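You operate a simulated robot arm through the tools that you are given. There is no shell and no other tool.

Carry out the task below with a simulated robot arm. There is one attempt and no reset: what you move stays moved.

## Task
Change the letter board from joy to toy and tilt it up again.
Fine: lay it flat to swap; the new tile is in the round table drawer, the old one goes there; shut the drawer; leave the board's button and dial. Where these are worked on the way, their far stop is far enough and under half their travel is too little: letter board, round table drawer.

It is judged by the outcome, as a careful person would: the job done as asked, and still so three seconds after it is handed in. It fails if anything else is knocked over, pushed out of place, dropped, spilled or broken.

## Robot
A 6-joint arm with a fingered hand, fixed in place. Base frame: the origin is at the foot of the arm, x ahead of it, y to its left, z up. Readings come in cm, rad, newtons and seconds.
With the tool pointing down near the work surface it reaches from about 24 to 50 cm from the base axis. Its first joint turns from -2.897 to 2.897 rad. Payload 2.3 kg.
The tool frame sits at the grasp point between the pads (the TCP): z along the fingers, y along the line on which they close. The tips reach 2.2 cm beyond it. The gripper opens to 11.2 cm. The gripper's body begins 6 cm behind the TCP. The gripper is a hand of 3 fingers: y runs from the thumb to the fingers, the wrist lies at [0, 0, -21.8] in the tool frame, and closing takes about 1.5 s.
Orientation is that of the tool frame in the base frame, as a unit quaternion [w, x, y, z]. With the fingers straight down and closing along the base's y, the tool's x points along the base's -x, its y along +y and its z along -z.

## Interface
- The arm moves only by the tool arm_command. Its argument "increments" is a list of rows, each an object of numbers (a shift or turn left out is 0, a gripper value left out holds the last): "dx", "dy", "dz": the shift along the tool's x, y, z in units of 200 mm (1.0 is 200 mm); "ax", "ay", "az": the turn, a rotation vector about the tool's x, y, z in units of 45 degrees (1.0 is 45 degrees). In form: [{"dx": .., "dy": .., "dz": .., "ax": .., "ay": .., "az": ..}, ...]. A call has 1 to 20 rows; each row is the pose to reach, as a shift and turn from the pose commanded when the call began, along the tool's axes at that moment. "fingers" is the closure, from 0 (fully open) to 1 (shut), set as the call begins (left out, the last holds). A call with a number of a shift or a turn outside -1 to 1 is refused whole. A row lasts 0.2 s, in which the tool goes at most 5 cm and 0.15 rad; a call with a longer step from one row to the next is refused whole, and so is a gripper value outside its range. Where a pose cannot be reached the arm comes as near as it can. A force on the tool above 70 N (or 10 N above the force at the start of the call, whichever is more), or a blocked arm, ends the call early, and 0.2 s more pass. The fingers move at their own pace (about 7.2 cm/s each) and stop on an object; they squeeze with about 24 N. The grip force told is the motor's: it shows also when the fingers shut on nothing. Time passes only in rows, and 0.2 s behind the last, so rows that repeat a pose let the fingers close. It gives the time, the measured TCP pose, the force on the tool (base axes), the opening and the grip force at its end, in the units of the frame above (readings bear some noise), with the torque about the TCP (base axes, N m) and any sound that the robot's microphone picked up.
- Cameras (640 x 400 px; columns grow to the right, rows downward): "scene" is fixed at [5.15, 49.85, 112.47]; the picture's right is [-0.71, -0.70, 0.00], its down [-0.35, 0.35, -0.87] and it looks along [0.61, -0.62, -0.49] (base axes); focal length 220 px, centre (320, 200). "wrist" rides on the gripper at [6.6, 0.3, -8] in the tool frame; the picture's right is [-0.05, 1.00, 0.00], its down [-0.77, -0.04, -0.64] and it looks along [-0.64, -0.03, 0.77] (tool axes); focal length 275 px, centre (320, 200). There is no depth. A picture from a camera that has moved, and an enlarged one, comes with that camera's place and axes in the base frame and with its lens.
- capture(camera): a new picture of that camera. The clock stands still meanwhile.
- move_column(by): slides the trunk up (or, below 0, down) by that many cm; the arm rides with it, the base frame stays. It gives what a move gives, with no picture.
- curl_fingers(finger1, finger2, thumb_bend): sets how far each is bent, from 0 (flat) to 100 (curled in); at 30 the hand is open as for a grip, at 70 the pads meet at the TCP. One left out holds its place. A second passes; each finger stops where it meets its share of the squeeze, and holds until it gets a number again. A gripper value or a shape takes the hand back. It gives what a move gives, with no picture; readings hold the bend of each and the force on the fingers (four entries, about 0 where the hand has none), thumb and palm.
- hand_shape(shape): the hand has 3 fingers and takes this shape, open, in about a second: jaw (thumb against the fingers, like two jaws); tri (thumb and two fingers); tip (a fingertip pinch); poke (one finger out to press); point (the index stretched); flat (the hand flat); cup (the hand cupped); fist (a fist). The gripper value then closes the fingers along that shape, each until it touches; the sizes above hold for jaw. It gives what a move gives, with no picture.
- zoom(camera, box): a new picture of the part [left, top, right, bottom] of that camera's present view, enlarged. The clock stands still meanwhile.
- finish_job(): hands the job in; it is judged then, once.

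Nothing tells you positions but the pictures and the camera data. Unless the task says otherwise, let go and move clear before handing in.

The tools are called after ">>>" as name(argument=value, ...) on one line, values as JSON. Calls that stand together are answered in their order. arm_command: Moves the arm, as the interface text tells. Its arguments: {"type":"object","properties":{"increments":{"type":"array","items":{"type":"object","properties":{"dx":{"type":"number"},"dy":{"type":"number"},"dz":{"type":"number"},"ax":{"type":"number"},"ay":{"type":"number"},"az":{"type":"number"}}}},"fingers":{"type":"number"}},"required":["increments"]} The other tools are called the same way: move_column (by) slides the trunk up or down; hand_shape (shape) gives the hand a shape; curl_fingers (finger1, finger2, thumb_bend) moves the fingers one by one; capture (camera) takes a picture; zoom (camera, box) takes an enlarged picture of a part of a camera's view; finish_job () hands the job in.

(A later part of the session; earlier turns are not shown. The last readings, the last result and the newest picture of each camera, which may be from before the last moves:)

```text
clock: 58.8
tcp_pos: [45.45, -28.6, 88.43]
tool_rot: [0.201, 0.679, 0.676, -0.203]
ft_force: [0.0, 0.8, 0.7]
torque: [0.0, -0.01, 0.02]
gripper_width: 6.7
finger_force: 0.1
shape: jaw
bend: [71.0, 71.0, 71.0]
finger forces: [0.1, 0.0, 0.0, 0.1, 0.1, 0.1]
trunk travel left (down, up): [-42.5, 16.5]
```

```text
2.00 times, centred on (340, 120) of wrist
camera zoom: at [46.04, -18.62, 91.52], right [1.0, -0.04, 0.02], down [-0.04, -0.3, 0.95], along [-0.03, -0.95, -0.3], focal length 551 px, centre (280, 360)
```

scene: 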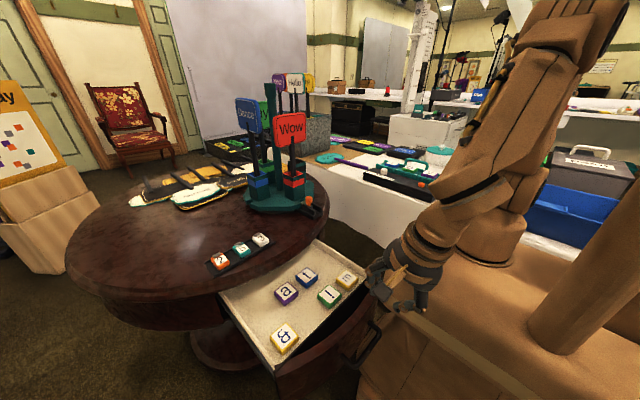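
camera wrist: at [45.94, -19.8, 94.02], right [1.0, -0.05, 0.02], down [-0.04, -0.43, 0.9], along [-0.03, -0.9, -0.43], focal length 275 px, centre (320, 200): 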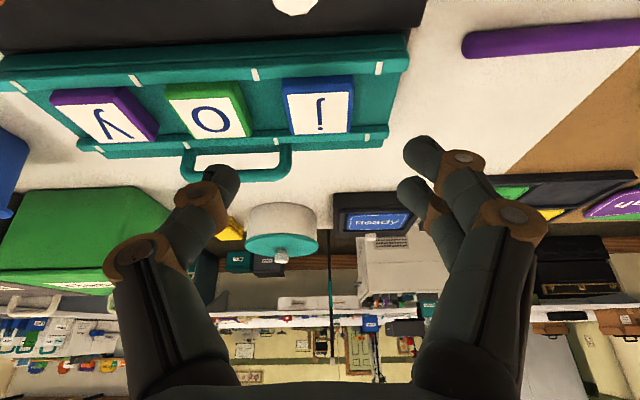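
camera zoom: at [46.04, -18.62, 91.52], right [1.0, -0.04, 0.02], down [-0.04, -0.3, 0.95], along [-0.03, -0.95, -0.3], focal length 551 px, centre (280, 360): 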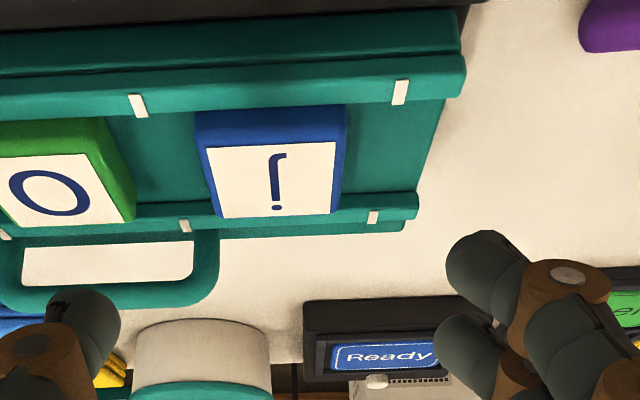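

The tile centre is confirmed at about (45.5, −33.9). I'll descend along the approach axis in stages.

>>> arm_command(increments=[{"dy": 0.005, "dz": 0.07}, {"dy": 0.005, "dz": 0.14}, {"dy": 0.005, "dz": 0.21}, {"dy": 0.005, "dz": 0.28}, {"dy": 0.005, "dz": 0.32}, {"dy": 0.005, "dz": 0.32}])

>>> capture(camera="wrist")

>>> zoom(camera="scene", box=[365, 135, 445, 185])

```text
clock: 60.1
tcp_pos: [45.16, -31.61, 83.06]
tool_rot: [0.2, 0.679, 0.677, -0.202]
ft_force: [-0.4, -1.6, -0.3]
torque: [-0.02, 0.01, 0.0]
gripper_width: 6.69
finger_force: 0.0
shape: jaw
bend: [71.0, 71.0, 71.0]
finger forces: [0.0, 0.0, 0.0, 0.1, 0.0, 0.1]
out of reach, approached as far as the arm can: row 5, 6
trunk travel left (down, up): [-42.5, 16.5]
```

```text
taken
camera wrist: at [45.64, -21.67, 86.18], right [1.0, -0.04, 0.02], down [-0.04, -0.3, 0.95], along [-0.03, -0.95, -0.3], focal length 275 px, centre (320, 200)
```

wrist: 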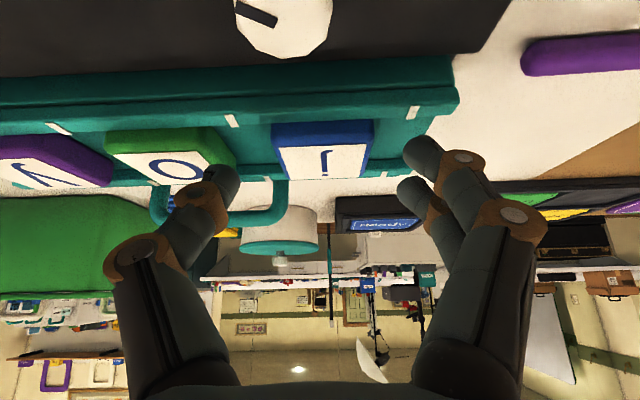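

```text
8.00 times, centred on (405, 160) of scene
camera zoom: at [5.15, 49.85, 112.47], right [-0.71, -0.7, 0.0], down [-0.35, 0.35, -0.87], along [0.61, -0.62, -0.49], focal length 1761 px, centre (-360, 520)
```

zoom: 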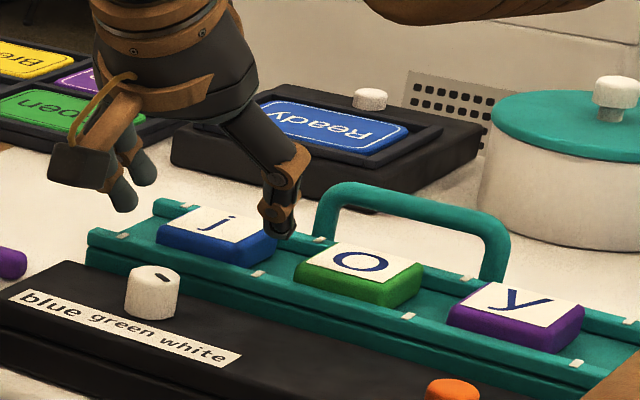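

The arm reaches its limit about 1.5 cm short. I'll back off, tilt to about 40°, and lower the trunk so the shoulder is level with the wrist, which gives the longest reach.

>>> arm_command(increments=[{"dz": -0.1}, {"dx": -0.01, "dz": -0.22, "ay": -0.03}, {"dx": -0.06, "dy": 0.005, "dz": -0.35, "ay": -0.07}, {"dx": -0.12, "dy": 0.01, "dz": -0.5, "ay": -0.11}, {"dx": -0.178, "dy": 0.017, "dz": -0.63, "ay": -0.153}, {"dx": -0.178, "dy": 0.017, "dz": -0.63, "ay": -0.153}])

>>> move_column(by=-8)

>>> capture(camera="wrist")

```text
clock: 61.5
tcp_pos: [47.36, -28.22, 95.8]
tool_rot: [0.241, 0.665, 0.664, -0.244]
ft_force: [0.6, 0.2, 0.4]
torque: [0.0, -0.01, 0.01]
gripper_width: 6.69
finger_force: 0.0
shape: jaw
bend: [71.0, 71.0, 71.0]
finger forces: [0.0, 0.1, 0.0, 0.0, 0.1, 0.0]
out of reach, approached as far as the arm can: row 1, 2, 3, 4, 5, 6
trunk travel left (down, up): [-42.5, 16.5]
```

```text
clock: 62.7
tcp_pos: [47.27, -28.19, 87.81]
tool_rot: [0.241, 0.666, 0.663, -0.243]
ft_force: [-0.1, 1.0, -0.3]
torque: [0.03, 0.01, -0.01]
gripper_width: 6.67
finger_force: 0.1
shape: jaw
bend: [71.0, 71.0, 71.0]
finger forces: [0.0, 0.0, 0.0, 0.0, 0.0, 0.1]
trunk travel left (down, up): [-34.5, 24.5]
```

```text
taken
camera wrist: at [47.78, -17.97, 89.71], right [1.0, -0.04, 0.03], down [-0.03, -0.18, 0.98], along [-0.04, -0.98, -0.18], focal length 275 px, centre (320, 200)
```

wrist: 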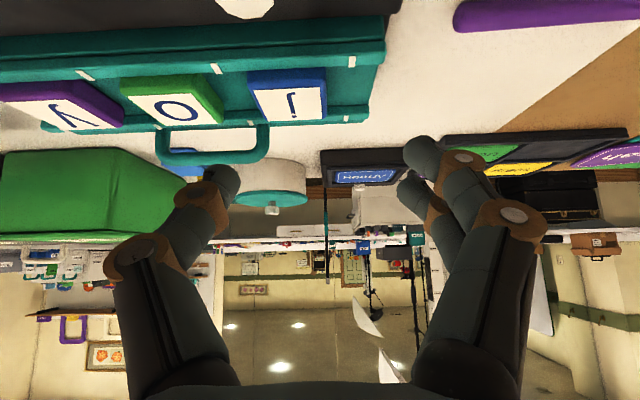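

>>> arm_command(increments=[{"dy": -0.03}, {"dy": -0.06}, {"dy": -0.09}, {"dy": -0.09}])

```text
clock: 63.7
tcp_pos: [47.11, -28.41, 88.08]
tool_rot: [0.24, 0.666, 0.662, -0.244]
ft_force: [-0.8, -0.1, 0.2]
torque: [0.01, -0.01, 0.0]
gripper_width: 6.71
finger_force: 0.0
shape: jaw
bend: [71.0, 71.0, 71.0]
finger forces: [0.1, 0.0, 0.0, 0.0, 0.0, 0.0]
out of reach, approached as far as the arm can: row 1, 2, 3, 4
trunk travel left (down, up): [-34.5, 24.5]
```

The arm seems stuck at full extension (straight elbow). I'll pull the target well inward to get the elbow bending again.

>>> arm_command(increments=[{"dx": 0.1, "dy": -0.1, "dz": -0.1}, {"dx": 0.2, "dy": -0.2, "dz": -0.2}, {"dx": 0.3, "dy": -0.3, "dz": -0.25}, {"dx": 0.4, "dy": -0.4, "dz": -0.3}, {"dx": 0.4, "dy": -0.4, "dz": -0.3}])

>>> capture(camera="scene")

```text
clock: 64.9
tcp_pos: [48.62, -22.83, 88.87]
tool_rot: [0.239, 0.666, 0.663, -0.244]
ft_force: [-0.3, 0.9, -0.5]
torque: [-0.02, -0.02, 0.01]
gripper_width: 6.71
finger_force: 0.1
shape: jaw
bend: [71.0, 71.0, 71.0]
finger forces: [0.0, 0.0, 0.0, 0.0, 0.0, 0.0]
out of reach, approached as far as the arm can: row 1, 2, 3, 4, 5
trunk travel left (down, up): [-34.5, 24.5]
```

```text
taken
```

scene: 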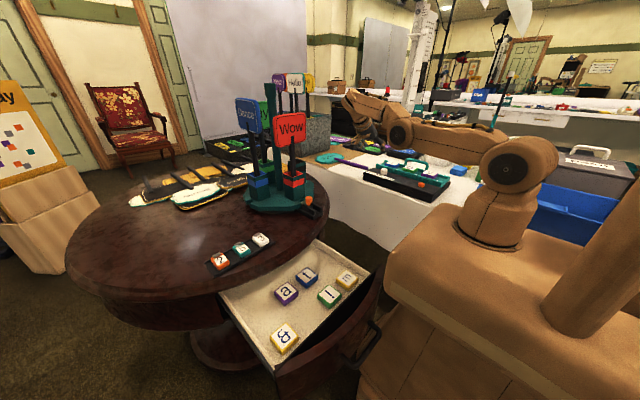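

The arm is stretched straight out. Moving down and inward should flex the elbow; the space below and in front here is free, so I'll do that in small steps.

>>> arm_command(increments=[{"dx": 0.05, "dy": -0.02, "dz": 0.03}, {"dx": 0.11, "dy": -0.06, "dz": 0.06}, {"dx": 0.16, "dy": -0.12, "dz": 0.08}, {"dx": 0.22, "dy": -0.18, "dz": 0.09}, {"dx": 0.275, "dy": -0.25, "dz": 0.095}, {"dx": 0.275, "dy": -0.25, "dz": 0.095}])

```text
clock: 66.3
tcp_pos: [49.11, -21.82, 85.36]
tool_rot: [0.239, 0.666, 0.663, -0.244]
ft_force: [0.3, -0.2, -0.4]
torque: [-0.01, 0.0, -0.01]
gripper_width: 6.68
finger_force: 0.0
shape: jaw
bend: [71.0, 71.0, 71.0]
finger forces: [0.0, 0.0, 0.0, 0.1, 0.0, 0.0]
out of reach, approached as far as the arm can: row 1, 2, 3, 4, 5, 6
trunk travel left (down, up): [-34.5, 24.5]
```

Still pinned at the extension limit. I'll try reducing the tilt while moving inward, in case the wrist is the limiting part.

>>> arm_command(increments=[{"dx": 0.03, "dy": -0.03, "dz": -0.02, "ay": 0.12}, {"dx": 0.06, "dy": -0.08, "dz": -0.04, "ay": 0.25}, {"dx": 0.1, "dy": -0.14, "dz": -0.06, "ay": 0.38}, {"dx": 0.14, "dy": -0.2, "dz": -0.08, "ay": 0.5}, {"dx": 0.18, "dy": -0.28, "dz": -0.1, "ay": 0.62}, {"dx": 0.22, "dy": -0.36, "dz": -0.1, "ay": 0.75}, {"dx": 0.22, "dy": -0.36, "dz": -0.1, "ay": 0.75}])

>>> capture(camera="scene")

```text
clock: 67.9
tcp_pos: [46.09, -18.5, 85.46]
tool_rot: [0.038, 0.708, 0.704, -0.04]
ft_force: [-0.2, 0.2, 0.6]
torque: [0.02, 0.03, 0.02]
gripper_width: 6.69
finger_force: 0.0
shape: jaw
bend: [71.0, 71.0, 71.0]
finger forces: [0.0, 0.0, 0.0, 0.0, 0.1, 0.1]
out of reach, approached as far as the arm can: row 2, 3, 4, 5, 6, 7
trunk travel left (down, up): [-34.5, 24.5]
```

```text
taken
```

scene: 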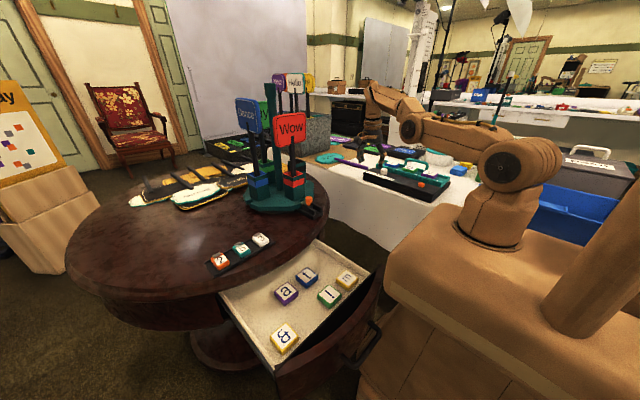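

>>> arm_command(increments=[{"dx": 0.05, "dy": -0.1, "dz": -0.03}, {"dx": 0.1, "dy": -0.22, "dz": -0.08}, {"dx": 0.16, "dy": -0.34, "dz": -0.13}, {"dx": 0.22, "dy": -0.46, "dz": -0.18}, {"dx": 0.28, "dy": -0.58, "dz": -0.23}, {"dx": 0.32, "dy": -0.7, "dz": -0.287}, {"dx": 0.32, "dy": -0.7, "dz": -0.287}])

>>> capture(camera="scene")

```text
clock: 69.5
tcp_pos: [45.6, -17.59, 89.07]
tool_rot: [0.036, 0.708, 0.704, -0.04]
ft_force: [0.3, 0.3, -0.6]
torque: [0.02, -0.03, 0.04]
gripper_width: 6.69
finger_force: 0.0
shape: jaw
bend: [71.0, 71.0, 71.0]
finger forces: [0.0, 0.0, 0.1, 0.1, 0.1, 0.0]
out of reach, approached as far as the arm can: row 1, 2, 3, 4, 5, 6, 7
trunk travel left (down, up): [-34.5, 24.5]
```

```text
taken
```

scene: 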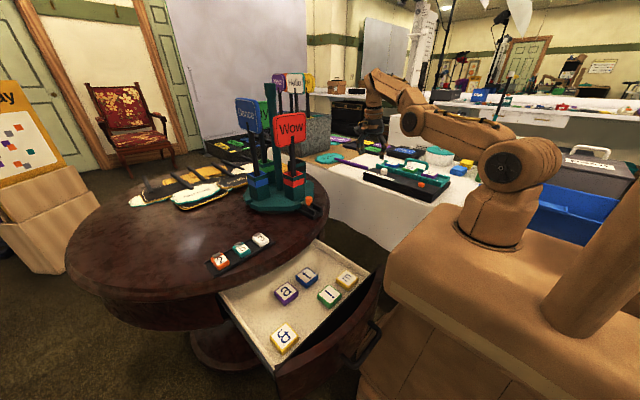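

The solver is pinned on a straight elbow. I'll shift to the free aisle between the tables, raise the trunk, and then command a long downward, inward move so the elbow has to flex.

>>> arm_command(increments=[{"dx": 0.1}, {"dx": 0.2}, {"dx": 0.3}, {"dx": 0.4}, {"dx": 0.4}])

>>> move_column(by=16)

>>> capture(camera="scene")

```text
clock: 70.7
tcp_pos: [47.92, -10.05, 88.53]
tool_rot: [0.037, 0.707, 0.705, -0.039]
ft_force: [0.3, -0.3, 0.5]
torque: [0.01, 0.01, 0.02]
gripper_width: 6.68
finger_force: 0.1
shape: jaw
bend: [71.0, 71.0, 71.0]
finger forces: [0.0, 0.0, 0.1, 0.0, 0.0, 0.0]
out of reach, approached as far as the arm can: row 1, 2, 3, 4, 5
trunk travel left (down, up): [-34.5, 24.5]
```

```text
clock: 72.5
tcp_pos: [47.9, -10.04, 104.48]
tool_rot: [0.036, 0.708, 0.704, -0.041]
ft_force: [0.4, 0.1, -0.1]
torque: [0.01, -0.02, 0.0]
gripper_width: 6.7
finger_force: 0.0
shape: jaw
bend: [71.0, 71.0, 71.0]
finger forces: [0.0, 0.0, 0.1, 0.0, 0.0, 0.0]
trunk travel left (down, up): [-50.5, 8.5]
```

```text
taken
```

scene: 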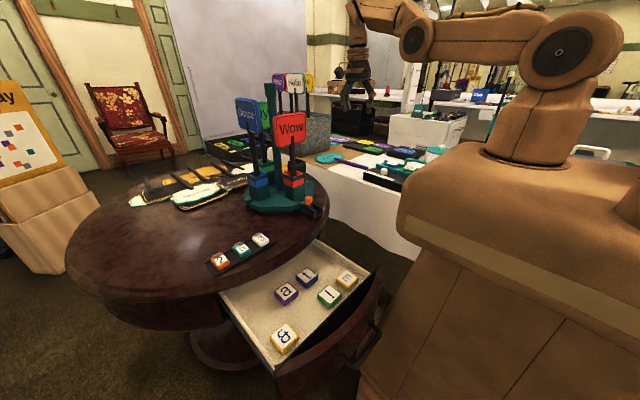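

>>> arm_command(increments=[{"dz": 0.06, "dy": -0.02}, {"dz": 0.13, "dy": -0.04}, {"dz": 0.2, "dy": -0.07}, {"dz": 0.27, "dy": -0.1}, {"dz": 0.34, "dy": -0.13}, {"dz": 0.41, "dy": -0.17}, {"dz": 0.48, "dy": -0.21}, {"dz": 0.55, "dy": -0.25}, {"dz": 0.62, "dy": -0.3}, {"dz": 0.69, "dy": -0.35}, {"dz": 0.76, "dy": -0.4}, {"dz": 0.83, "dy": -0.45}, {"dz": 0.9, "dy": -0.5}, {"dz": 0.97, "dy": -0.55}, {"dz": 0.97, "dy": -0.55}])

>>> capture(camera="scene")

```text
clock: 75.8
tcp_pos: [46.07, -14.64, 80.79]
tool_rot: [0.037, 0.705, 0.707, -0.045]
ft_force: [-0.3, 0.3, 0.4]
torque: [-0.03, -0.01, -0.01]
gripper_width: 6.72
finger_force: 0.1
shape: jaw
bend: [71.0, 71.0, 71.0]
finger forces: [0.0, 0.1, 0.1, 0.0, 0.1, 0.1]
out of reach, approached as far as the arm can: row 1, 2, 3, 4, 5, 6, 7, 8, 9, 10, 11, 12, 13, 14, 15
trunk travel left (down, up): [-50.5, 8.5]
```

```text
taken
```

scene: 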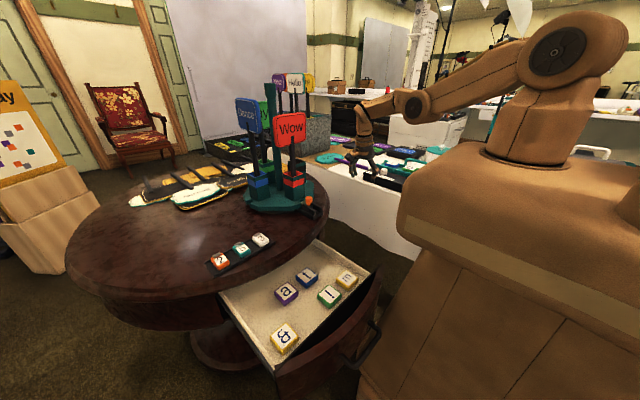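

>>> move_column(by=8)

>>> arm_command(increments=[{"dx": 0.1, "dy": 0.1}, {"dx": 0.2, "dy": 0.2}, {"dx": 0.3, "dy": 0.3}, {"dx": 0.3, "dy": 0.3}])

```text
clock: 76.9
tcp_pos: [46.13, -14.72, 88.92]
tool_rot: [0.037, 0.704, 0.707, -0.046]
ft_force: [-0.1, 0.1, -0.1]
torque: [-0.02, 0.0, 0.03]
gripper_width: 6.73
finger_force: 0.1
shape: jaw
bend: [71.0, 71.0, 71.0]
finger forces: [0.0, 0.0, 0.0, 0.0, 0.1, 0.0]
trunk travel left (down, up): [-58.5, 0.5]
```

```text
clock: 77.9
tcp_pos: [48.18, -8.75, 89.74]
tool_rot: [0.037, 0.705, 0.707, -0.046]
ft_force: [0.1, -0.5, 0.0]
torque: [-0.01, 0.01, 0.0]
gripper_width: 6.7
finger_force: 0.2
shape: jaw
bend: [71.0, 71.0, 71.0]
finger forces: [0.1, 0.1, 0.0, 0.1, 0.1, 0.0]
out of reach, approached as far as the arm can: row 1, 2, 3, 4
trunk travel left (down, up): [-58.5, 0.5]
```

>>> arm_command(increments=[{"dz": 0.225, "dy": -0.085}, {"dz": 0.41, "dy": -0.235}, {"dz": 0.575, "dy": -0.4}, {"dz": 0.7, "dy": -0.58}, {"dz": 0.75, "dy": -0.75}, {"dz": 0.75, "dy": -0.75}, {"dz": 0.75, "dy": -0.75}])

>>> capture(camera="scene")

```text
clock: 79.5
tcp_pos: [32.63, -10.46, 74.77]
tool_rot: [0.037, 0.704, 0.708, -0.046]
ft_force: [-0.1, -0.2, 0.6]
torque: [-0.01, 0.0, 0.0]
gripper_width: 6.7
finger_force: 0.1
shape: jaw
bend: [71.0, 71.0, 71.0]
finger forces: [0.1, 0.1, 0.0, 0.1, 0.0, 0.1]
trunk travel left (down, up): [-58.5, 0.5]
```

```text
taken
```

scene: 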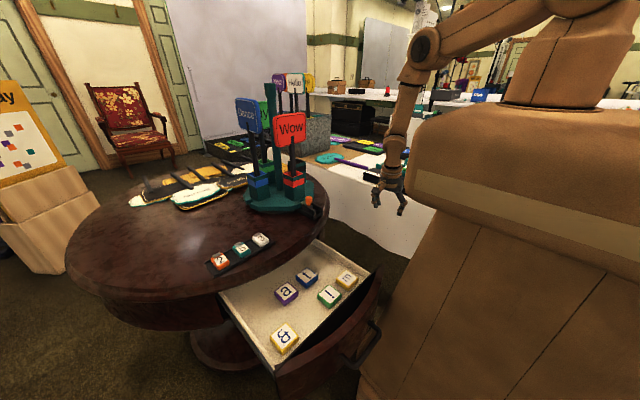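

The elbow is flexed again and the arm responds normally, so from now on I'll keep the wrist well inside the limit. I'll raise the hand and rotate it half a turn, so the camera ends up above rather than low by the dial and tiles.

>>> arm_command(increments=[{"dz": -0.15, "ay": 0.03}, {"dz": -0.32, "ay": 0.06}, {"dz": -0.49, "ay": 0.09}, {"dz": -0.66, "ay": 0.12}, {"dz": -0.83, "ay": 0.15}, {"dz": -1.0, "ay": 0.15}, {"dz": -1.0, "ay": 0.15}])

>>> arm_command(increments=[{"az": -0.17}, {"az": -0.34}, {"az": -0.5}, {"az": -0.67}, {"az": -0.84}, {"az": -1.0}])

>>> arm_command(increments=[{"az": -0.17}, {"az": -0.34}, {"az": -0.5}, {"az": -0.67}, {"az": -0.84}, {"az": -1.0}])

```text
clock: 81.1
tcp_pos: [32.98, -8.16, 94.88]
tool_rot: [-0.006, 0.706, 0.708, -0.004]
ft_force: [0.9, 0.1, 0.7]
torque: [0.01, 0.02, -0.02]
gripper_width: 6.71
finger_force: 0.0
shape: jaw
bend: [71.0, 71.0, 71.0]
finger forces: [0.0, 0.0, 0.0, 0.0, 0.0, 0.1]
trunk travel left (down, up): [-58.5, 0.5]
```

```text
clock: 82.5
tcp_pos: [32.75, -8.12, 94.78]
tool_rot: [-0.007, 0.38, 0.925, -0.002]
ft_force: [0.4, 0.8, 0.7]
torque: [-0.02, 0.0, 0.0]
gripper_width: 6.69
finger_force: 0.1
shape: jaw
bend: [71.0, 71.0, 71.0]
finger forces: [0.0, 0.1, 0.0, 0.1, 0.0, 0.1]
trunk travel left (down, up): [-58.5, 0.5]
```

```text
clock: 83.9
tcp_pos: [32.75, -8.32, 94.88]
tool_rot: [-0.007, -0.002, 1.0, 0.001]
ft_force: [0.3, -0.6, 0.0]
torque: [0.0, -0.02, -0.02]
gripper_width: 6.72
finger_force: 0.0
shape: jaw
bend: [71.0, 71.0, 71.0]
finger forces: [0.0, 0.0, 0.0, 0.0, 0.0, 0.0]
trunk travel left (down, up): [-58.5, 0.5]
```

>>> arm_command(increments=[{"az": -0.17}, {"az": -0.34}, {"az": -0.5}, {"az": -0.67}, {"az": -0.84}, {"az": -1.0}])

>>> arm_command(increments=[{"az": -0.17}, {"az": -0.34}, {"az": -0.5}, {"az": -0.67}, {"az": -0.84}, {"az": -1.0}, {"az": -1.0}])

```text
clock: 85.3
tcp_pos: [32.76, -8.2, 94.9]
tool_rot: [-0.006, -0.386, 0.923, 0.003]
ft_force: [0.2, 0.6, 0.4]
torque: [-0.02, -0.01, 0.02]
gripper_width: 6.68
finger_force: 0.0
shape: jaw
bend: [71.0, 71.0, 71.0]
finger forces: [0.0, 0.1, 0.0, 0.1, 0.0, 0.0]
trunk travel left (down, up): [-58.5, 0.5]
```

```text
clock: 86.9
tcp_pos: [29.65, -6.25, 92.63]
tool_rot: [0.01, 0.708, -0.706, 0.012]
ft_force: [-0.6, -0.2, 0.1]
torque: [-0.01, -0.02, 0.01]
gripper_width: 6.7
finger_force: 0.1
shape: jaw
bend: [71.0, 71.0, 71.0]
finger forces: [0.0, 0.1, 0.0, 0.0, 0.1, 0.1]
out of reach, approached as far as the arm can: row 3, 4, 5, 6, 7
trunk travel left (down, up): [-58.5, 0.5]
```

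The wrist roll limit stops that half turn, so I'll turn back to the earlier orientation. I'll then reach the "j" with a combined lean of about 22° toward −y and 10° toward +x, which keeps the arm inside its reach.

>>> arm_command(increments=[{"az": 0.17}, {"az": 0.34}, {"az": 0.5}, {"az": 0.67}, {"az": 0.84}, {"az": 1.0}])

>>> arm_command(increments=[{"az": 0.17}, {"az": 0.34}, {"az": 0.5}, {"az": 0.67}, {"az": 0.84}, {"az": 1.0}])

>>> arm_command(increments=[{"az": 0.17}, {"az": 0.34}, {"az": 0.5}, {"az": 0.67}, {"az": 0.84}, {"az": 1.0}])

>>> arm_command(increments=[{"az": 0.17}, {"az": 0.34}, {"az": 0.5}, {"az": 0.67}, {"az": 0.84}, {"az": 1.0}])

```text
clock: 88.3
tcp_pos: [29.7, -6.28, 92.7]
tool_rot: [-0.005, -0.382, 0.924, 0.003]
ft_force: [0.9, -0.1, -0.3]
torque: [0.04, 0.01, -0.02]
gripper_width: 6.7
finger_force: 0.1
shape: jaw
bend: [71.0, 71.0, 71.0]
finger forces: [0.0, 0.0, 0.1, 0.0, 0.1, 0.1]
out of reach, approached as far as the arm can: row 1, 2
trunk travel left (down, up): [-58.5, 0.5]
```

```text
clock: 89.7
tcp_pos: [29.72, -6.41, 92.58]
tool_rot: [-0.008, 0.0, 1.0, 0.0]
ft_force: [0.0, 0.2, -0.3]
torque: [-0.01, -0.05, -0.01]
gripper_width: 6.69
finger_force: 0.0
shape: jaw
bend: [71.0, 71.0, 71.0]
finger forces: [0.0, 0.0, 0.1, 0.1, 0.0, 0.0]
trunk travel left (down, up): [-58.5, 0.5]
```

```text
clock: 91.1
tcp_pos: [29.86, -6.38, 92.68]
tool_rot: [-0.006, 0.384, 0.924, -0.002]
ft_force: [0.2, -0.2, -0.7]
torque: [-0.01, 0.02, 0.04]
gripper_width: 6.72
finger_force: 0.0
shape: jaw
bend: [71.0, 71.0, 71.0]
finger forces: [0.1, 0.1, 0.1, 0.0, 0.0, 0.0]
trunk travel left (down, up): [-58.5, 0.5]
```

```text
clock: 92.5
tcp_pos: [29.8, -6.33, 92.54]
tool_rot: [-0.005, 0.707, 0.707, -0.005]
ft_force: [-0.2, 0.8, 0.3]
torque: [0.01, -0.03, -0.01]
gripper_width: 6.68
finger_force: 0.1
shape: jaw
bend: [71.0, 71.0, 71.0]
finger forces: [0.0, 0.0, 0.0, 0.0, 0.0, 0.0]
trunk travel left (down, up): [-58.5, 0.5]
```

>>> move_column(by=-21)

>>> arm_command(increments=[{"dz": -0.2}, {"dz": -0.4}, {"dz": -0.6}, {"dz": -0.8}, {"dz": -1.0}, {"dz": -1.0}])

>>> capture(camera="scene")

```text
clock: 94.8
tcp_pos: [29.78, -6.43, 71.62]
tool_rot: [-0.006, 0.706, 0.709, -0.004]
ft_force: [0.3, 0.1, -0.6]
torque: [0.01, -0.01, 0.01]
gripper_width: 6.71
finger_force: 0.1
shape: jaw
bend: [71.0, 71.0, 71.0]
finger forces: [0.0, 0.1, 0.1, 0.0, 0.1, 0.0]
trunk travel left (down, up): [-37.5, 21.5]
```

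```text
clock: 96.2
tcp_pos: [30.03, -6.38, 91.51]
tool_rot: [-0.006, 0.705, 0.709, -0.004]
ft_force: [0.7, 0.2, -0.9]
torque: [-0.01, -0.01, 0.01]
gripper_width: 6.69
finger_force: 0.1
shape: jaw
bend: [71.0, 71.0, 71.0]
finger forces: [0.1, 0.0, 0.0, 0.1, 0.1, 0.1]
trunk travel left (down, up): [-37.5, 21.5]
```

```text
taken
```

scene: 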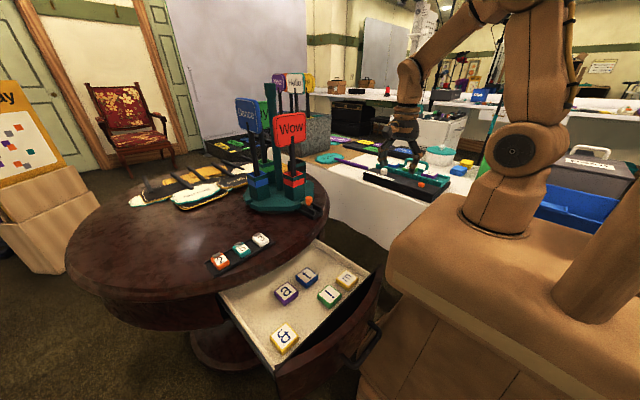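

Arm is back in a good configuration. I'll set the combined lean and move to the approach point above the "j".

>>> arm_command(increments=[{"dx": -0.09, "dy": 0.08, "dz": -0.03, "ax": -0.05}, {"dx": -0.18, "dy": 0.16, "dz": -0.07, "ax": -0.1}, {"dx": -0.27, "dy": 0.25, "dz": -0.11, "ax": -0.15}, {"dx": -0.36, "dy": 0.33, "dz": -0.15, "ax": -0.2}, {"dx": -0.43, "dy": 0.4, "dz": -0.175, "ax": -0.244}, {"dx": -0.43, "dy": 0.4, "dz": -0.175, "ax": -0.244}])

>>> arm_command(increments=[{"dx": -0.12, "dy": 0.04, "dz": 0.03, "ay": -0.09}, {"dx": -0.25, "dy": 0.08, "dz": 0.08, "ay": -0.18}, {"dx": -0.38, "dy": 0.12, "dz": 0.14, "ay": -0.27}, {"dx": -0.5, "dy": 0.16, "dz": 0.2, "ay": -0.36}, {"dx": -0.62, "dy": 0.2, "dz": 0.25, "ay": -0.45}, {"dx": -0.74, "dy": 0.237, "dz": 0.3, "ay": -0.533}, {"dx": -0.74, "dy": 0.237, "dz": 0.3, "ay": -0.533}])

>>> capture(camera="wrist")

```text
clock: 97.6
tcp_pos: [38.28, -14.86, 94.87]
tool_rot: [0.062, 0.703, 0.706, 0.064]
ft_force: [-0.7, 0.7, 0.0]
torque: [0.03, 0.0, -0.01]
gripper_width: 6.72
finger_force: 0.2
shape: jaw
bend: [71.0, 71.0, 71.0]
finger forces: [0.0, 0.0, 0.0, 0.0, 0.0, 0.1]
trunk travel left (down, up): [-37.5, 21.5]
```

```text
clock: 99.2
tcp_pos: [44.2, -29.6, 90.18]
tool_rot: [0.207, 0.702, 0.677, -0.085]
ft_force: [0.1, 0.1, 0.4]
torque: [0.0, -0.01, -0.03]
gripper_width: 6.72
finger_force: 0.1
shape: jaw
bend: [71.0, 71.0, 71.0]
finger forces: [0.0, 0.0, 0.0, 0.1, 0.0, 0.1]
trunk travel left (down, up): [-37.5, 21.5]
```

```text
taken
camera wrist: at [43.71, -20.29, 94.77], right [0.98, -0.04, 0.2], down [-0.19, -0.45, 0.87], along [0.05, -0.89, -0.45], focal length 275 px, centre (320, 200)
```

wrist: 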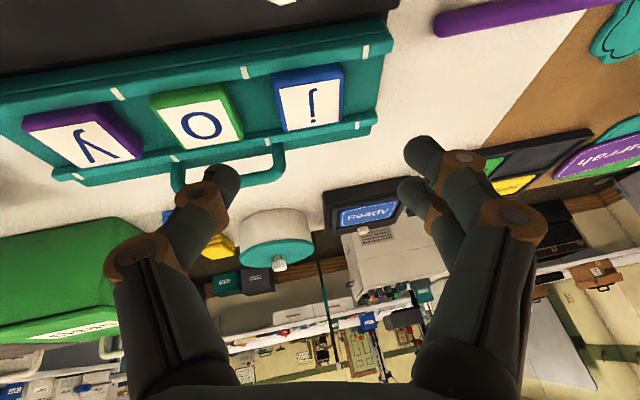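

>>> arm_command(increments=[{"dx": 0.003, "dy": -0.008, "dz": 0.08}, {"dx": 0.005, "dy": -0.015, "dz": 0.17}, {"dx": 0.0065, "dy": -0.019, "dz": 0.26}, {"dx": 0.0065, "dy": -0.019, "dz": 0.34}, {"dx": 0.0065, "dy": -0.019, "dz": 0.34}])

>>> capture(camera="wrist")

>>> zoom(camera="scene", box=[365, 135, 445, 185])

```text
clock: 100.4
tcp_pos: [44.69, -32.37, 83.8]
tool_rot: [0.206, 0.701, 0.677, -0.084]
ft_force: [0.2, -0.6, 0.4]
torque: [-0.02, -0.01, 0.0]
gripper_width: 6.72
finger_force: 0.0
shape: jaw
bend: [71.0, 71.0, 71.0]
finger forces: [0.0, 0.0, 0.0, 0.0, 0.0, 0.0]
trunk travel left (down, up): [-37.5, 21.5]
```

```text
taken
camera wrist: at [44.34, -23.1, 88.46], right [0.98, -0.04, 0.2], down [-0.19, -0.45, 0.87], along [0.05, -0.89, -0.45], focal length 275 px, centre (320, 200)
```

wrist: 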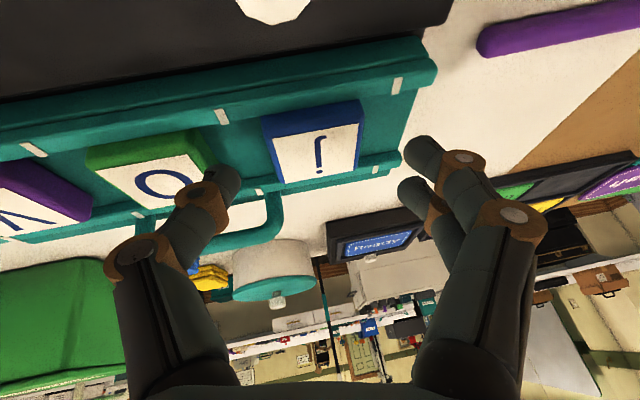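

```text
8.00 times, centred on (405, 160) of scene
camera zoom: at [5.15, 49.85, 112.47], right [-0.71, -0.7, 0.0], down [-0.35, 0.35, -0.87], along [0.61, -0.62, -0.49], focal length 1761 px, centre (-360, 520)
```

zoom: 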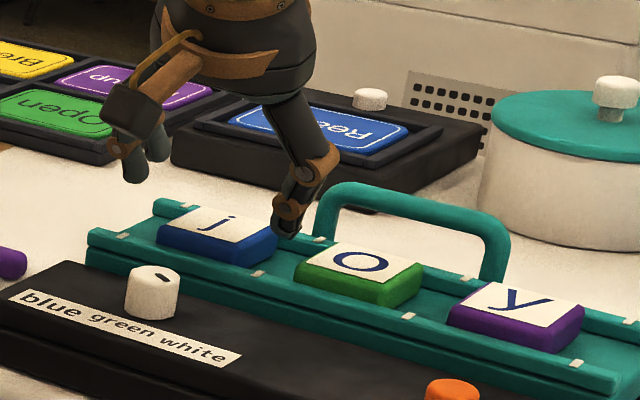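

The thumb is over the gap between j and o, and the fingers are past j's outer side. I'll lower the last 1.6 cm slowly.

>>> arm_command(increments=[{"dy": 0.004, "dz": 0.02}, {"dy": 0.008, "dz": 0.04}, {"dy": 0.012, "dz": 0.06}, {"dy": 0.012, "dz": 0.078}, {"dy": 0.012, "dz": 0.078}])

>>> zoom(camera="wrist", box=[180, 80, 480, 260])

>>> zoom(camera="scene", box=[365, 135, 445, 185])

```text
clock: 101.6
tcp_pos: [45.27, -32.93, 82.26]
tool_rot: [0.207, 0.701, 0.677, -0.084]
ft_force: [0.0, -0.9, 0.4]
torque: [0.0, -0.01, 0.0]
gripper_width: 6.7
finger_force: 0.0
shape: jaw
bend: [71.0, 71.0, 71.0]
finger forces: [0.0, 0.0, 0.1, 0.0, 0.1, 0.0]
trunk travel left (down, up): [-37.5, 21.5]
```

```text
2.13 times, centred on (330, 170) of wrist
camera zoom: at [44.77, -23.71, 86.97], right [0.98, -0.04, 0.2], down [-0.19, -0.45, 0.87], along [0.05, -0.89, -0.45], focal length 587 px, centre (299, 264)
```

zoom: 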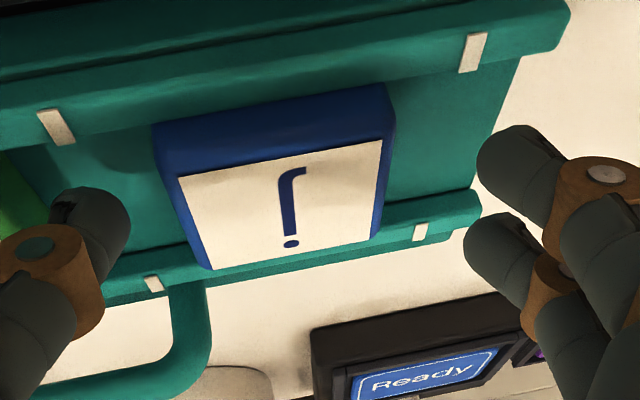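

```text
8.00 times, centred on (405, 160) of scene
camera zoom: at [5.15, 49.85, 112.47], right [-0.71, -0.7, 0.0], down [-0.35, 0.35, -0.87], along [0.61, -0.62, -0.49], focal length 1761 px, centre (-360, 520)
```

zoom: 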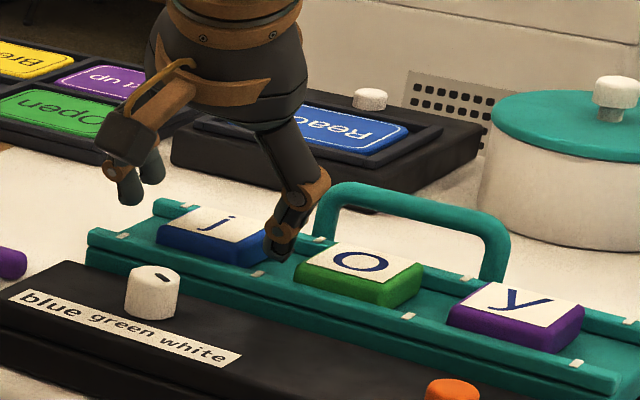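

No contact yet. I'll ease down a few millimetres more to feel for the rack floor, then close.

>>> arm_command(increments=[{"dz": 0.01}, {"dz": 0.02}, {"dz": 0.03}, {"dz": 0.03}])

```text
clock: 102.6
tcp_pos: [45.25, -33.33, 81.79]
tool_rot: [0.207, 0.701, 0.677, -0.084]
ft_force: [-0.7, -0.2, -0.1]
torque: [-0.02, 0.04, 0.0]
gripper_width: 6.71
finger_force: 0.1
shape: jaw
bend: [71.0, 71.0, 71.0]
finger forces: [0.0, 0.0, 0.1, 0.0, 0.0, 0.1]
trunk travel left (down, up): [-37.5, 21.5]
```

>>> arm_command(increments=[{"dz": 0.01}, {"dz": 0.02}, {"dz": 0.025}, {"dz": 0.025}])

>>> zoom(camera="scene", box=[370, 140, 430, 180])

```text
clock: 103.6
tcp_pos: [45.3, -33.47, 81.22]
tool_rot: [0.207, 0.701, 0.677, -0.084]
ft_force: [-0.6, -0.9, -0.3]
torque: [0.0, 0.02, -0.01]
gripper_width: 6.71
finger_force: 0.0
shape: jaw
bend: [71.0, 71.0, 71.0]
finger forces: [0.0, 0.0, 0.0, 0.0, 0.1, 0.1]
trunk travel left (down, up): [-37.5, 21.5]
```

```text
10.00 times, centred on (400, 160) of scene
camera zoom: at [5.15, 49.85, 112.47], right [-0.71, -0.7, 0.0], down [-0.35, 0.35, -0.87], along [0.61, -0.62, -0.49], focal length 2201 px, centre (-480, 600)
```

zoom: 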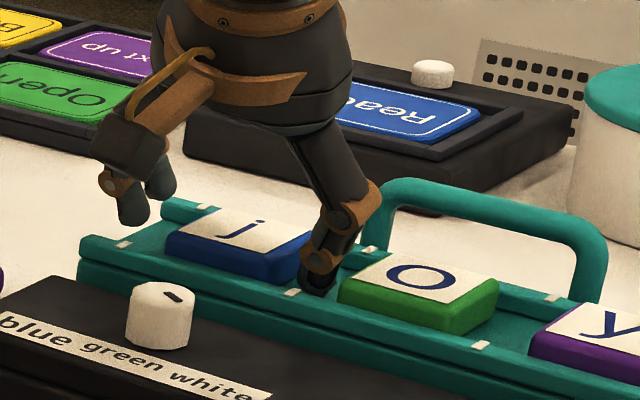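

The thumb tip is nearly at the rack floor in the gap, and the fingertips are level with the tile. Closing now.

>>> arm_command(increments=[{"dz": 0}, {"dz": 0}, {"dz": 0}, {"dz": 0}, {"dz": 0}, {"dz": 0}], fingers=1.0)

>>> capture(camera="wrist")

>>> zoom(camera="scene", box=[370, 140, 430, 180])

```text
clock: 105.0
tcp_pos: [45.36, -33.46, 81.3]
tool_rot: [0.207, 0.701, 0.677, -0.084]
ft_force: [0.2, -0.5, 0.4]
torque: [-0.03, 0.01, -0.03]
gripper_width: 3.99
finger_force: 24.0
shape: jaw
bend: [73.0, 73.0, 70.0]
finger forces: [10.6, 10.8, 0.0, 0.0, 21.5, 0.0]
trunk travel left (down, up): [-37.5, 21.5]
```

```text
taken
camera wrist: at [44.89, -24.21, 85.95], right [0.98, -0.04, 0.2], down [-0.19, -0.45, 0.87], along [0.05, -0.89, -0.45], focal length 275 px, centre (320, 200)
```

wrist: 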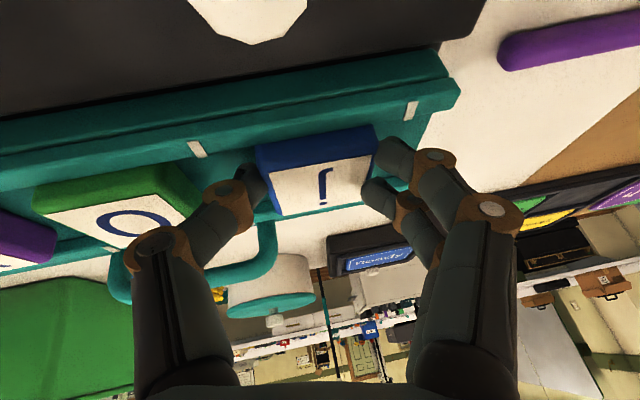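

```text
10.00 times, centred on (400, 160) of scene
camera zoom: at [5.15, 49.85, 112.47], right [-0.71, -0.7, 0.0], down [-0.35, 0.35, -0.87], along [0.61, -0.62, -0.49], focal length 2201 px, centre (-480, 600)
```

zoom: 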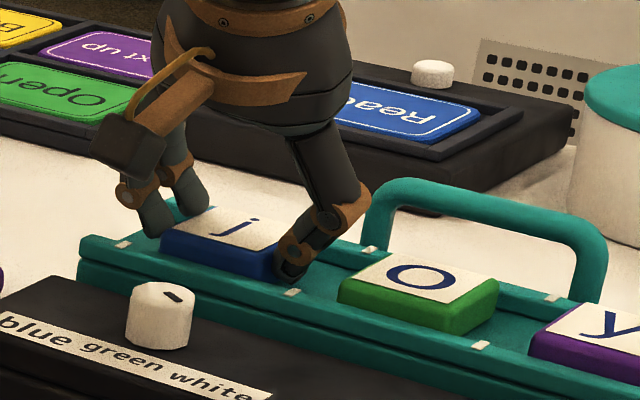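

The "j" is gripped firmly by both fingers and the thumb (4.0 cm wide). I'll lift it straight up out of the rails.

>>> arm_command(increments=[{"dx": -0.01, "dy": 0.0044, "dz": -0.0225}, {"dx": -0.02, "dy": 0.0088, "dz": -0.045}, {"dx": -0.04, "dy": 0.0176, "dz": -0.09}, {"dx": -0.06, "dy": 0.0264, "dz": -0.135}, {"dx": -0.06, "dy": 0.0264, "dz": -0.135}])

>>> zoom(camera="scene", box=[370, 135, 430, 175])

```text
clock: 106.2
tcp_pos: [45.35, -33.6, 84.23]
tool_rot: [0.206, 0.701, 0.678, -0.084]
ft_force: [-0.5, -1.1, -0.4]
torque: [0.03, 0.0, 0.0]
gripper_width: 4.03
finger_force: 23.9
shape: jaw
bend: [73.0, 73.0, 70.0]
finger forces: [10.7, 11.1, 0.0, 0.0, 21.4, 0.0]
trunk travel left (down, up): [-37.5, 21.5]
```

```text
10.00 times, centred on (400, 155) of scene
camera zoom: at [5.15, 49.85, 112.47], right [-0.71, -0.7, 0.0], down [-0.35, 0.35, -0.87], along [0.61, -0.62, -0.49], focal length 2201 px, centre (-480, 650)
```

zoom: 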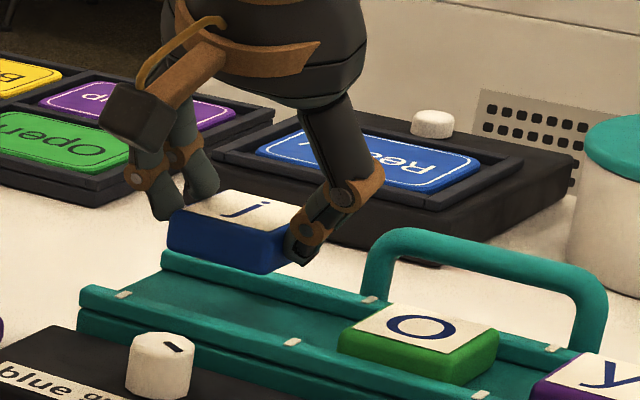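

The "j" is out and held level. I'll carry it back over the aisle.

>>> arm_command(increments=[{"dx": 0.05, "dy": -0.03, "dz": -0.13}, {"dx": 0.15, "dy": -0.09, "dz": -0.28}, {"dx": 0.27, "dy": -0.15, "dz": -0.43}, {"dx": 0.39, "dy": -0.22, "dz": -0.58}, {"dx": 0.51, "dy": -0.29, "dz": -0.74}, {"dx": 0.6, "dy": -0.34, "dz": -0.88}, {"dx": 0.646, "dy": -0.364, "dz": -0.97}, {"dx": 0.646, "dy": -0.364, "dz": -0.97}])

>>> arm_command(increments=[{"ax": -0.06, "ay": 0.026, "az": -0.135}, {"ax": -0.12, "ay": 0.053, "az": -0.27}, {"ax": -0.18, "ay": 0.079, "az": -0.406}, {"ax": -0.24, "ay": 0.106, "az": -0.541}, {"ax": -0.3, "ay": 0.132, "az": -0.676}, {"ax": -0.36, "ay": 0.158, "az": -0.812}, {"ax": -0.4, "ay": 0.176, "az": -0.902}])

>>> arm_command(increments=[{"ax": -0.06, "ay": 0.026, "az": -0.135}, {"ax": -0.12, "ay": 0.053, "az": -0.27}, {"ax": -0.18, "ay": 0.079, "az": -0.406}, {"ax": -0.24, "ay": 0.106, "az": -0.541}, {"ax": -0.3, "ay": 0.132, "az": -0.676}, {"ax": -0.36, "ay": 0.158, "az": -0.812}, {"ax": -0.4, "ay": 0.176, "az": -0.902}])

```text
clock: 108.0
tcp_pos: [35.77, -13.75, 95.42]
tool_rot: [0.208, 0.701, 0.677, -0.084]
ft_force: [0.3, 0.2, -0.3]
torque: [0.01, 0.01, -0.01]
gripper_width: 3.98
finger_force: 23.8
shape: jaw
bend: [73.0, 73.0, 70.0]
finger forces: [10.8, 11.6, 0.0, 0.0, 21.3, 0.0]
trunk travel left (down, up): [-37.5, 21.5]
```

```text
clock: 109.6
tcp_pos: [36.0, -13.76, 95.26]
tool_rot: [0.224, 0.387, 0.894, 0.002]
ft_force: [0.7, 0.6, 0.5]
torque: [-0.01, 0.01, -0.02]
gripper_width: 3.96
finger_force: 23.6
shape: jaw
bend: [73.0, 73.0, 70.0]
finger forces: [10.8, 11.5, 0.1, 0.0, 21.3, 0.0]
trunk travel left (down, up): [-37.5, 21.5]
```

```text
clock: 111.2
tcp_pos: [35.81, -13.76, 95.34]
tool_rot: [0.207, 0.015, 0.974, 0.087]
ft_force: [0.1, 0.6, -0.7]
torque: [0.0, 0.0, 0.02]
gripper_width: 3.99
finger_force: 23.7
shape: jaw
bend: [73.0, 73.0, 70.0]
finger forces: [10.8, 11.4, 0.1, 0.0, 21.4, 0.0]
trunk travel left (down, up): [-37.5, 21.5]
```

Still holding "j" firmly. I'll swing toward the drawer and level the hand for a look inside before placing.

>>> arm_command(increments=[{"dx": 0.04, "dy": 0.12, "dz": 0.006, "ax": 0.038, "ay": 0.088}, {"dx": 0.08, "dy": 0.25, "dz": 0.013, "ax": 0.077, "ay": 0.176}, {"dx": 0.12, "dy": 0.38, "dz": 0.02, "ax": 0.115, "ay": 0.264}, {"dx": 0.16, "dy": 0.5, "dz": 0.027, "ax": 0.154, "ay": 0.351}, {"dx": 0.2, "dy": 0.62, "dz": 0.034, "ax": 0.193, "ay": 0.44}, {"dx": 0.231, "dy": 0.74, "dz": 0.041, "ax": 0.231, "ay": 0.527}, {"dx": 0.231, "dy": 0.74, "dz": 0.041, "ax": 0.231, "ay": 0.527}])

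>>> arm_command(increments=[{"dx": 0.04, "dy": 0.13, "dz": 0.04}, {"dx": 0.08, "dy": 0.27, "dz": 0.09}, {"dx": 0.13, "dy": 0.41, "dz": 0.14}, {"dx": 0.18, "dy": 0.55, "dz": 0.19}, {"dx": 0.22, "dy": 0.68, "dz": 0.22}, {"dx": 0.25, "dy": 0.8, "dz": 0.25}, {"dx": 0.25, "dy": 0.8, "dz": 0.25}])

>>> capture(camera="wrist")

>>> capture(camera="scene")

```text
clock: 112.8
tcp_pos: [32.06, 1.12, 95.52]
tool_rot: [0.0, 0.016, 1.0, -0.001]
ft_force: [-0.6, 0.3, -0.4]
torque: [0.02, -0.01, -0.02]
gripper_width: 3.41
finger_force: 24.0
shape: jaw
bend: [72.0, 78.0, 71.0]
finger forces: [16.2, 0.0, 0.1, 0.1, 16.2, 0.1]
trunk travel left (down, up): [-37.5, 21.5]
```

```text
clock: 114.4
tcp_pos: [27.6, 17.43, 90.16]
tool_rot: [0.0, 0.015, 1.0, 0.0]
ft_force: [-0.5, -0.2, -0.4]
torque: [0.0, 0.0, -0.01]
gripper_width: 3.38
finger_force: 23.8
shape: jaw
bend: [72.0, 78.0, 71.0]
finger forces: [16.3, 0.1, 0.0, 0.0, 16.3, 0.1]
trunk travel left (down, up): [-37.5, 21.5]
```

```text
taken
camera wrist: at [21.13, 17.99, 98.24], right [0.08, 1.0, 0.0], down [0.77, -0.06, 0.64], along [0.63, -0.05, -0.77], focal length 275 px, centre (320, 200)
```

wrist: 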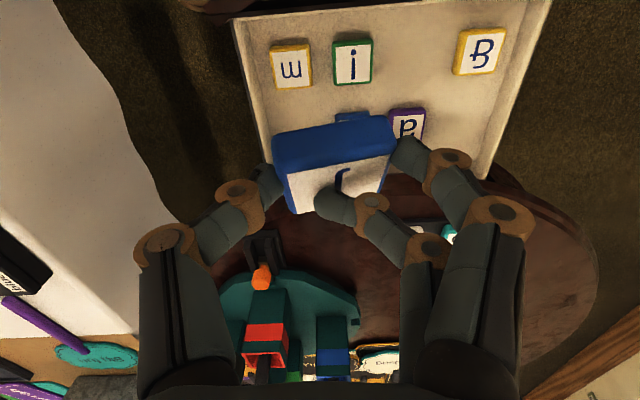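

```text
taken
```

scene: 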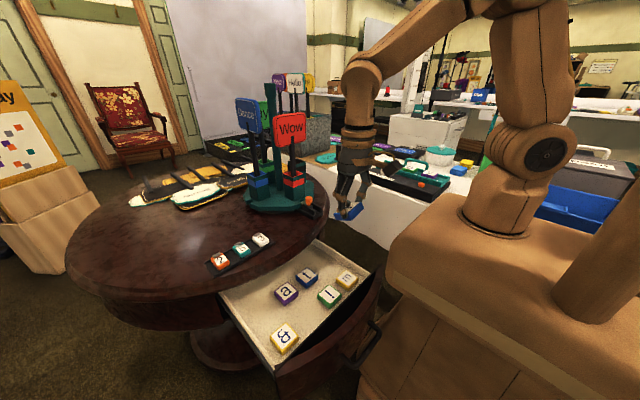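

One finger has slipped off the tile's side; it is now held by one finger and the thumb. I'll look closely before going on.

>>> zoom(camera="wrist", box=[220, 0, 540, 240])

>>> zoom(camera="scene", box=[320, 160, 400, 230])

```text
1.67 times, centred on (380, 120) of wrist
camera zoom: at [21.13, 17.99, 98.24], right [0.08, 1.0, 0.0], down [0.77, -0.06, 0.64], along [0.63, -0.05, -0.77], focal length 459 px, centre (220, 333)
```

zoom: 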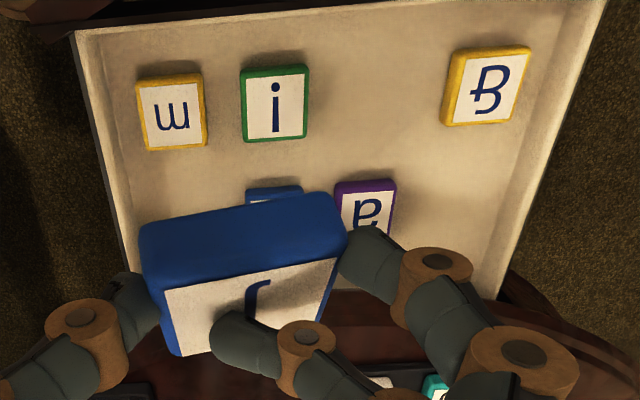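

```text
5.71 times, centred on (360, 195) of scene
camera zoom: at [5.15, 49.85, 112.47], right [-0.71, -0.7, 0.0], down [-0.35, 0.35, -0.87], along [0.61, -0.62, -0.49], focal length 1258 px, centre (91, 229)
```

zoom: 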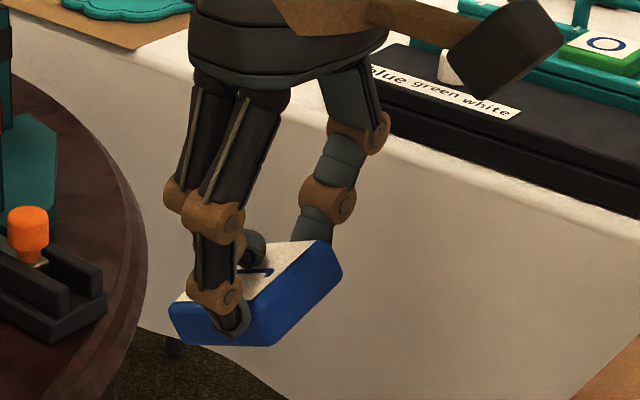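

Tile tops in the drawer are at z ≈ 62.7: front row at x ≈ 29, back row at x ≈ 38, with "t" at (38.2, 20.7). The back-right slot at (38, 13.4) is free for "j". I'll restore the lean so the tile is level, move above that slot slowly, and lower the trunk.

>>> arm_command(increments=[{"dx": -0.05, "dy": -0.02, "dz": 0.02, "ax": -0.023, "ay": -0.053}, {"dx": -0.1, "dy": -0.04, "dz": 0.05, "ax": -0.046, "ay": -0.105}, {"dx": -0.15, "dy": -0.06, "dz": 0.075, "ax": -0.069, "ay": -0.158}, {"dx": -0.2, "dy": -0.08, "dz": 0.1, "ax": -0.092, "ay": -0.211}, {"dx": -0.25, "dy": -0.1, "dz": 0.125, "ax": -0.115, "ay": -0.264}, {"dx": -0.3, "dy": -0.12, "dz": 0.15, "ax": -0.139, "ay": -0.316}, {"dx": -0.35, "dy": -0.14, "dz": 0.175, "ax": -0.162, "ay": -0.369}, {"dx": -0.4, "dy": -0.16, "dz": 0.2, "ax": -0.185, "ay": -0.422}, {"dx": -0.45, "dy": -0.185, "dz": 0.225, "ax": -0.208, "ay": -0.474}, {"dx": -0.505, "dy": -0.205, "dz": 0.25, "ax": -0.231, "ay": -0.527}, {"dx": -0.505, "dy": -0.205, "dz": 0.25, "ax": -0.231, "ay": -0.527}])

>>> capture(camera="wrist")

>>> capture(camera="scene")

```text
clock: 116.8
tcp_pos: [37.6, 12.98, 85.36]
tool_rot: [0.207, 0.016, 0.974, 0.087]
ft_force: [0.2, 0.3, -0.5]
torque: [0.0, 0.01, 0.02]
gripper_width: 3.42
finger_force: 23.7
shape: jaw
bend: [72.0, 78.0, 72.0]
finger forces: [16.3, 0.0, 0.1, 0.0, 16.2, 0.0]
trunk travel left (down, up): [-37.5, 21.5]
```

```text
taken
camera wrist: at [28.37, 12.3, 89.97], right [0.04, 0.98, 0.19], down [0.45, -0.19, 0.87], along [0.89, 0.05, -0.44], focal length 275 px, centre (320, 200)
```

wrist: 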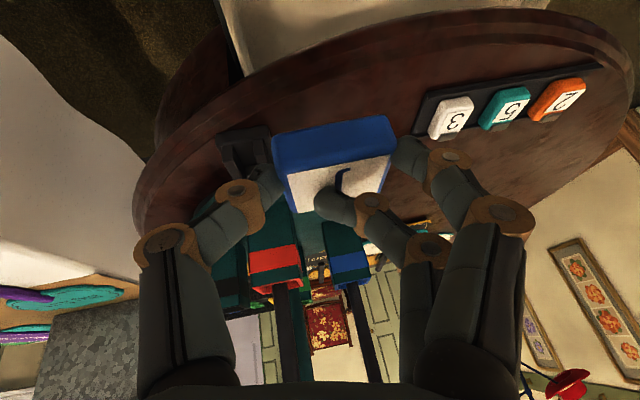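

```text
taken
```

scene: 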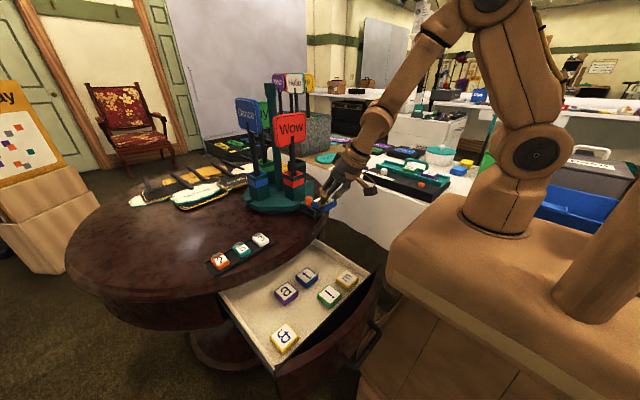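

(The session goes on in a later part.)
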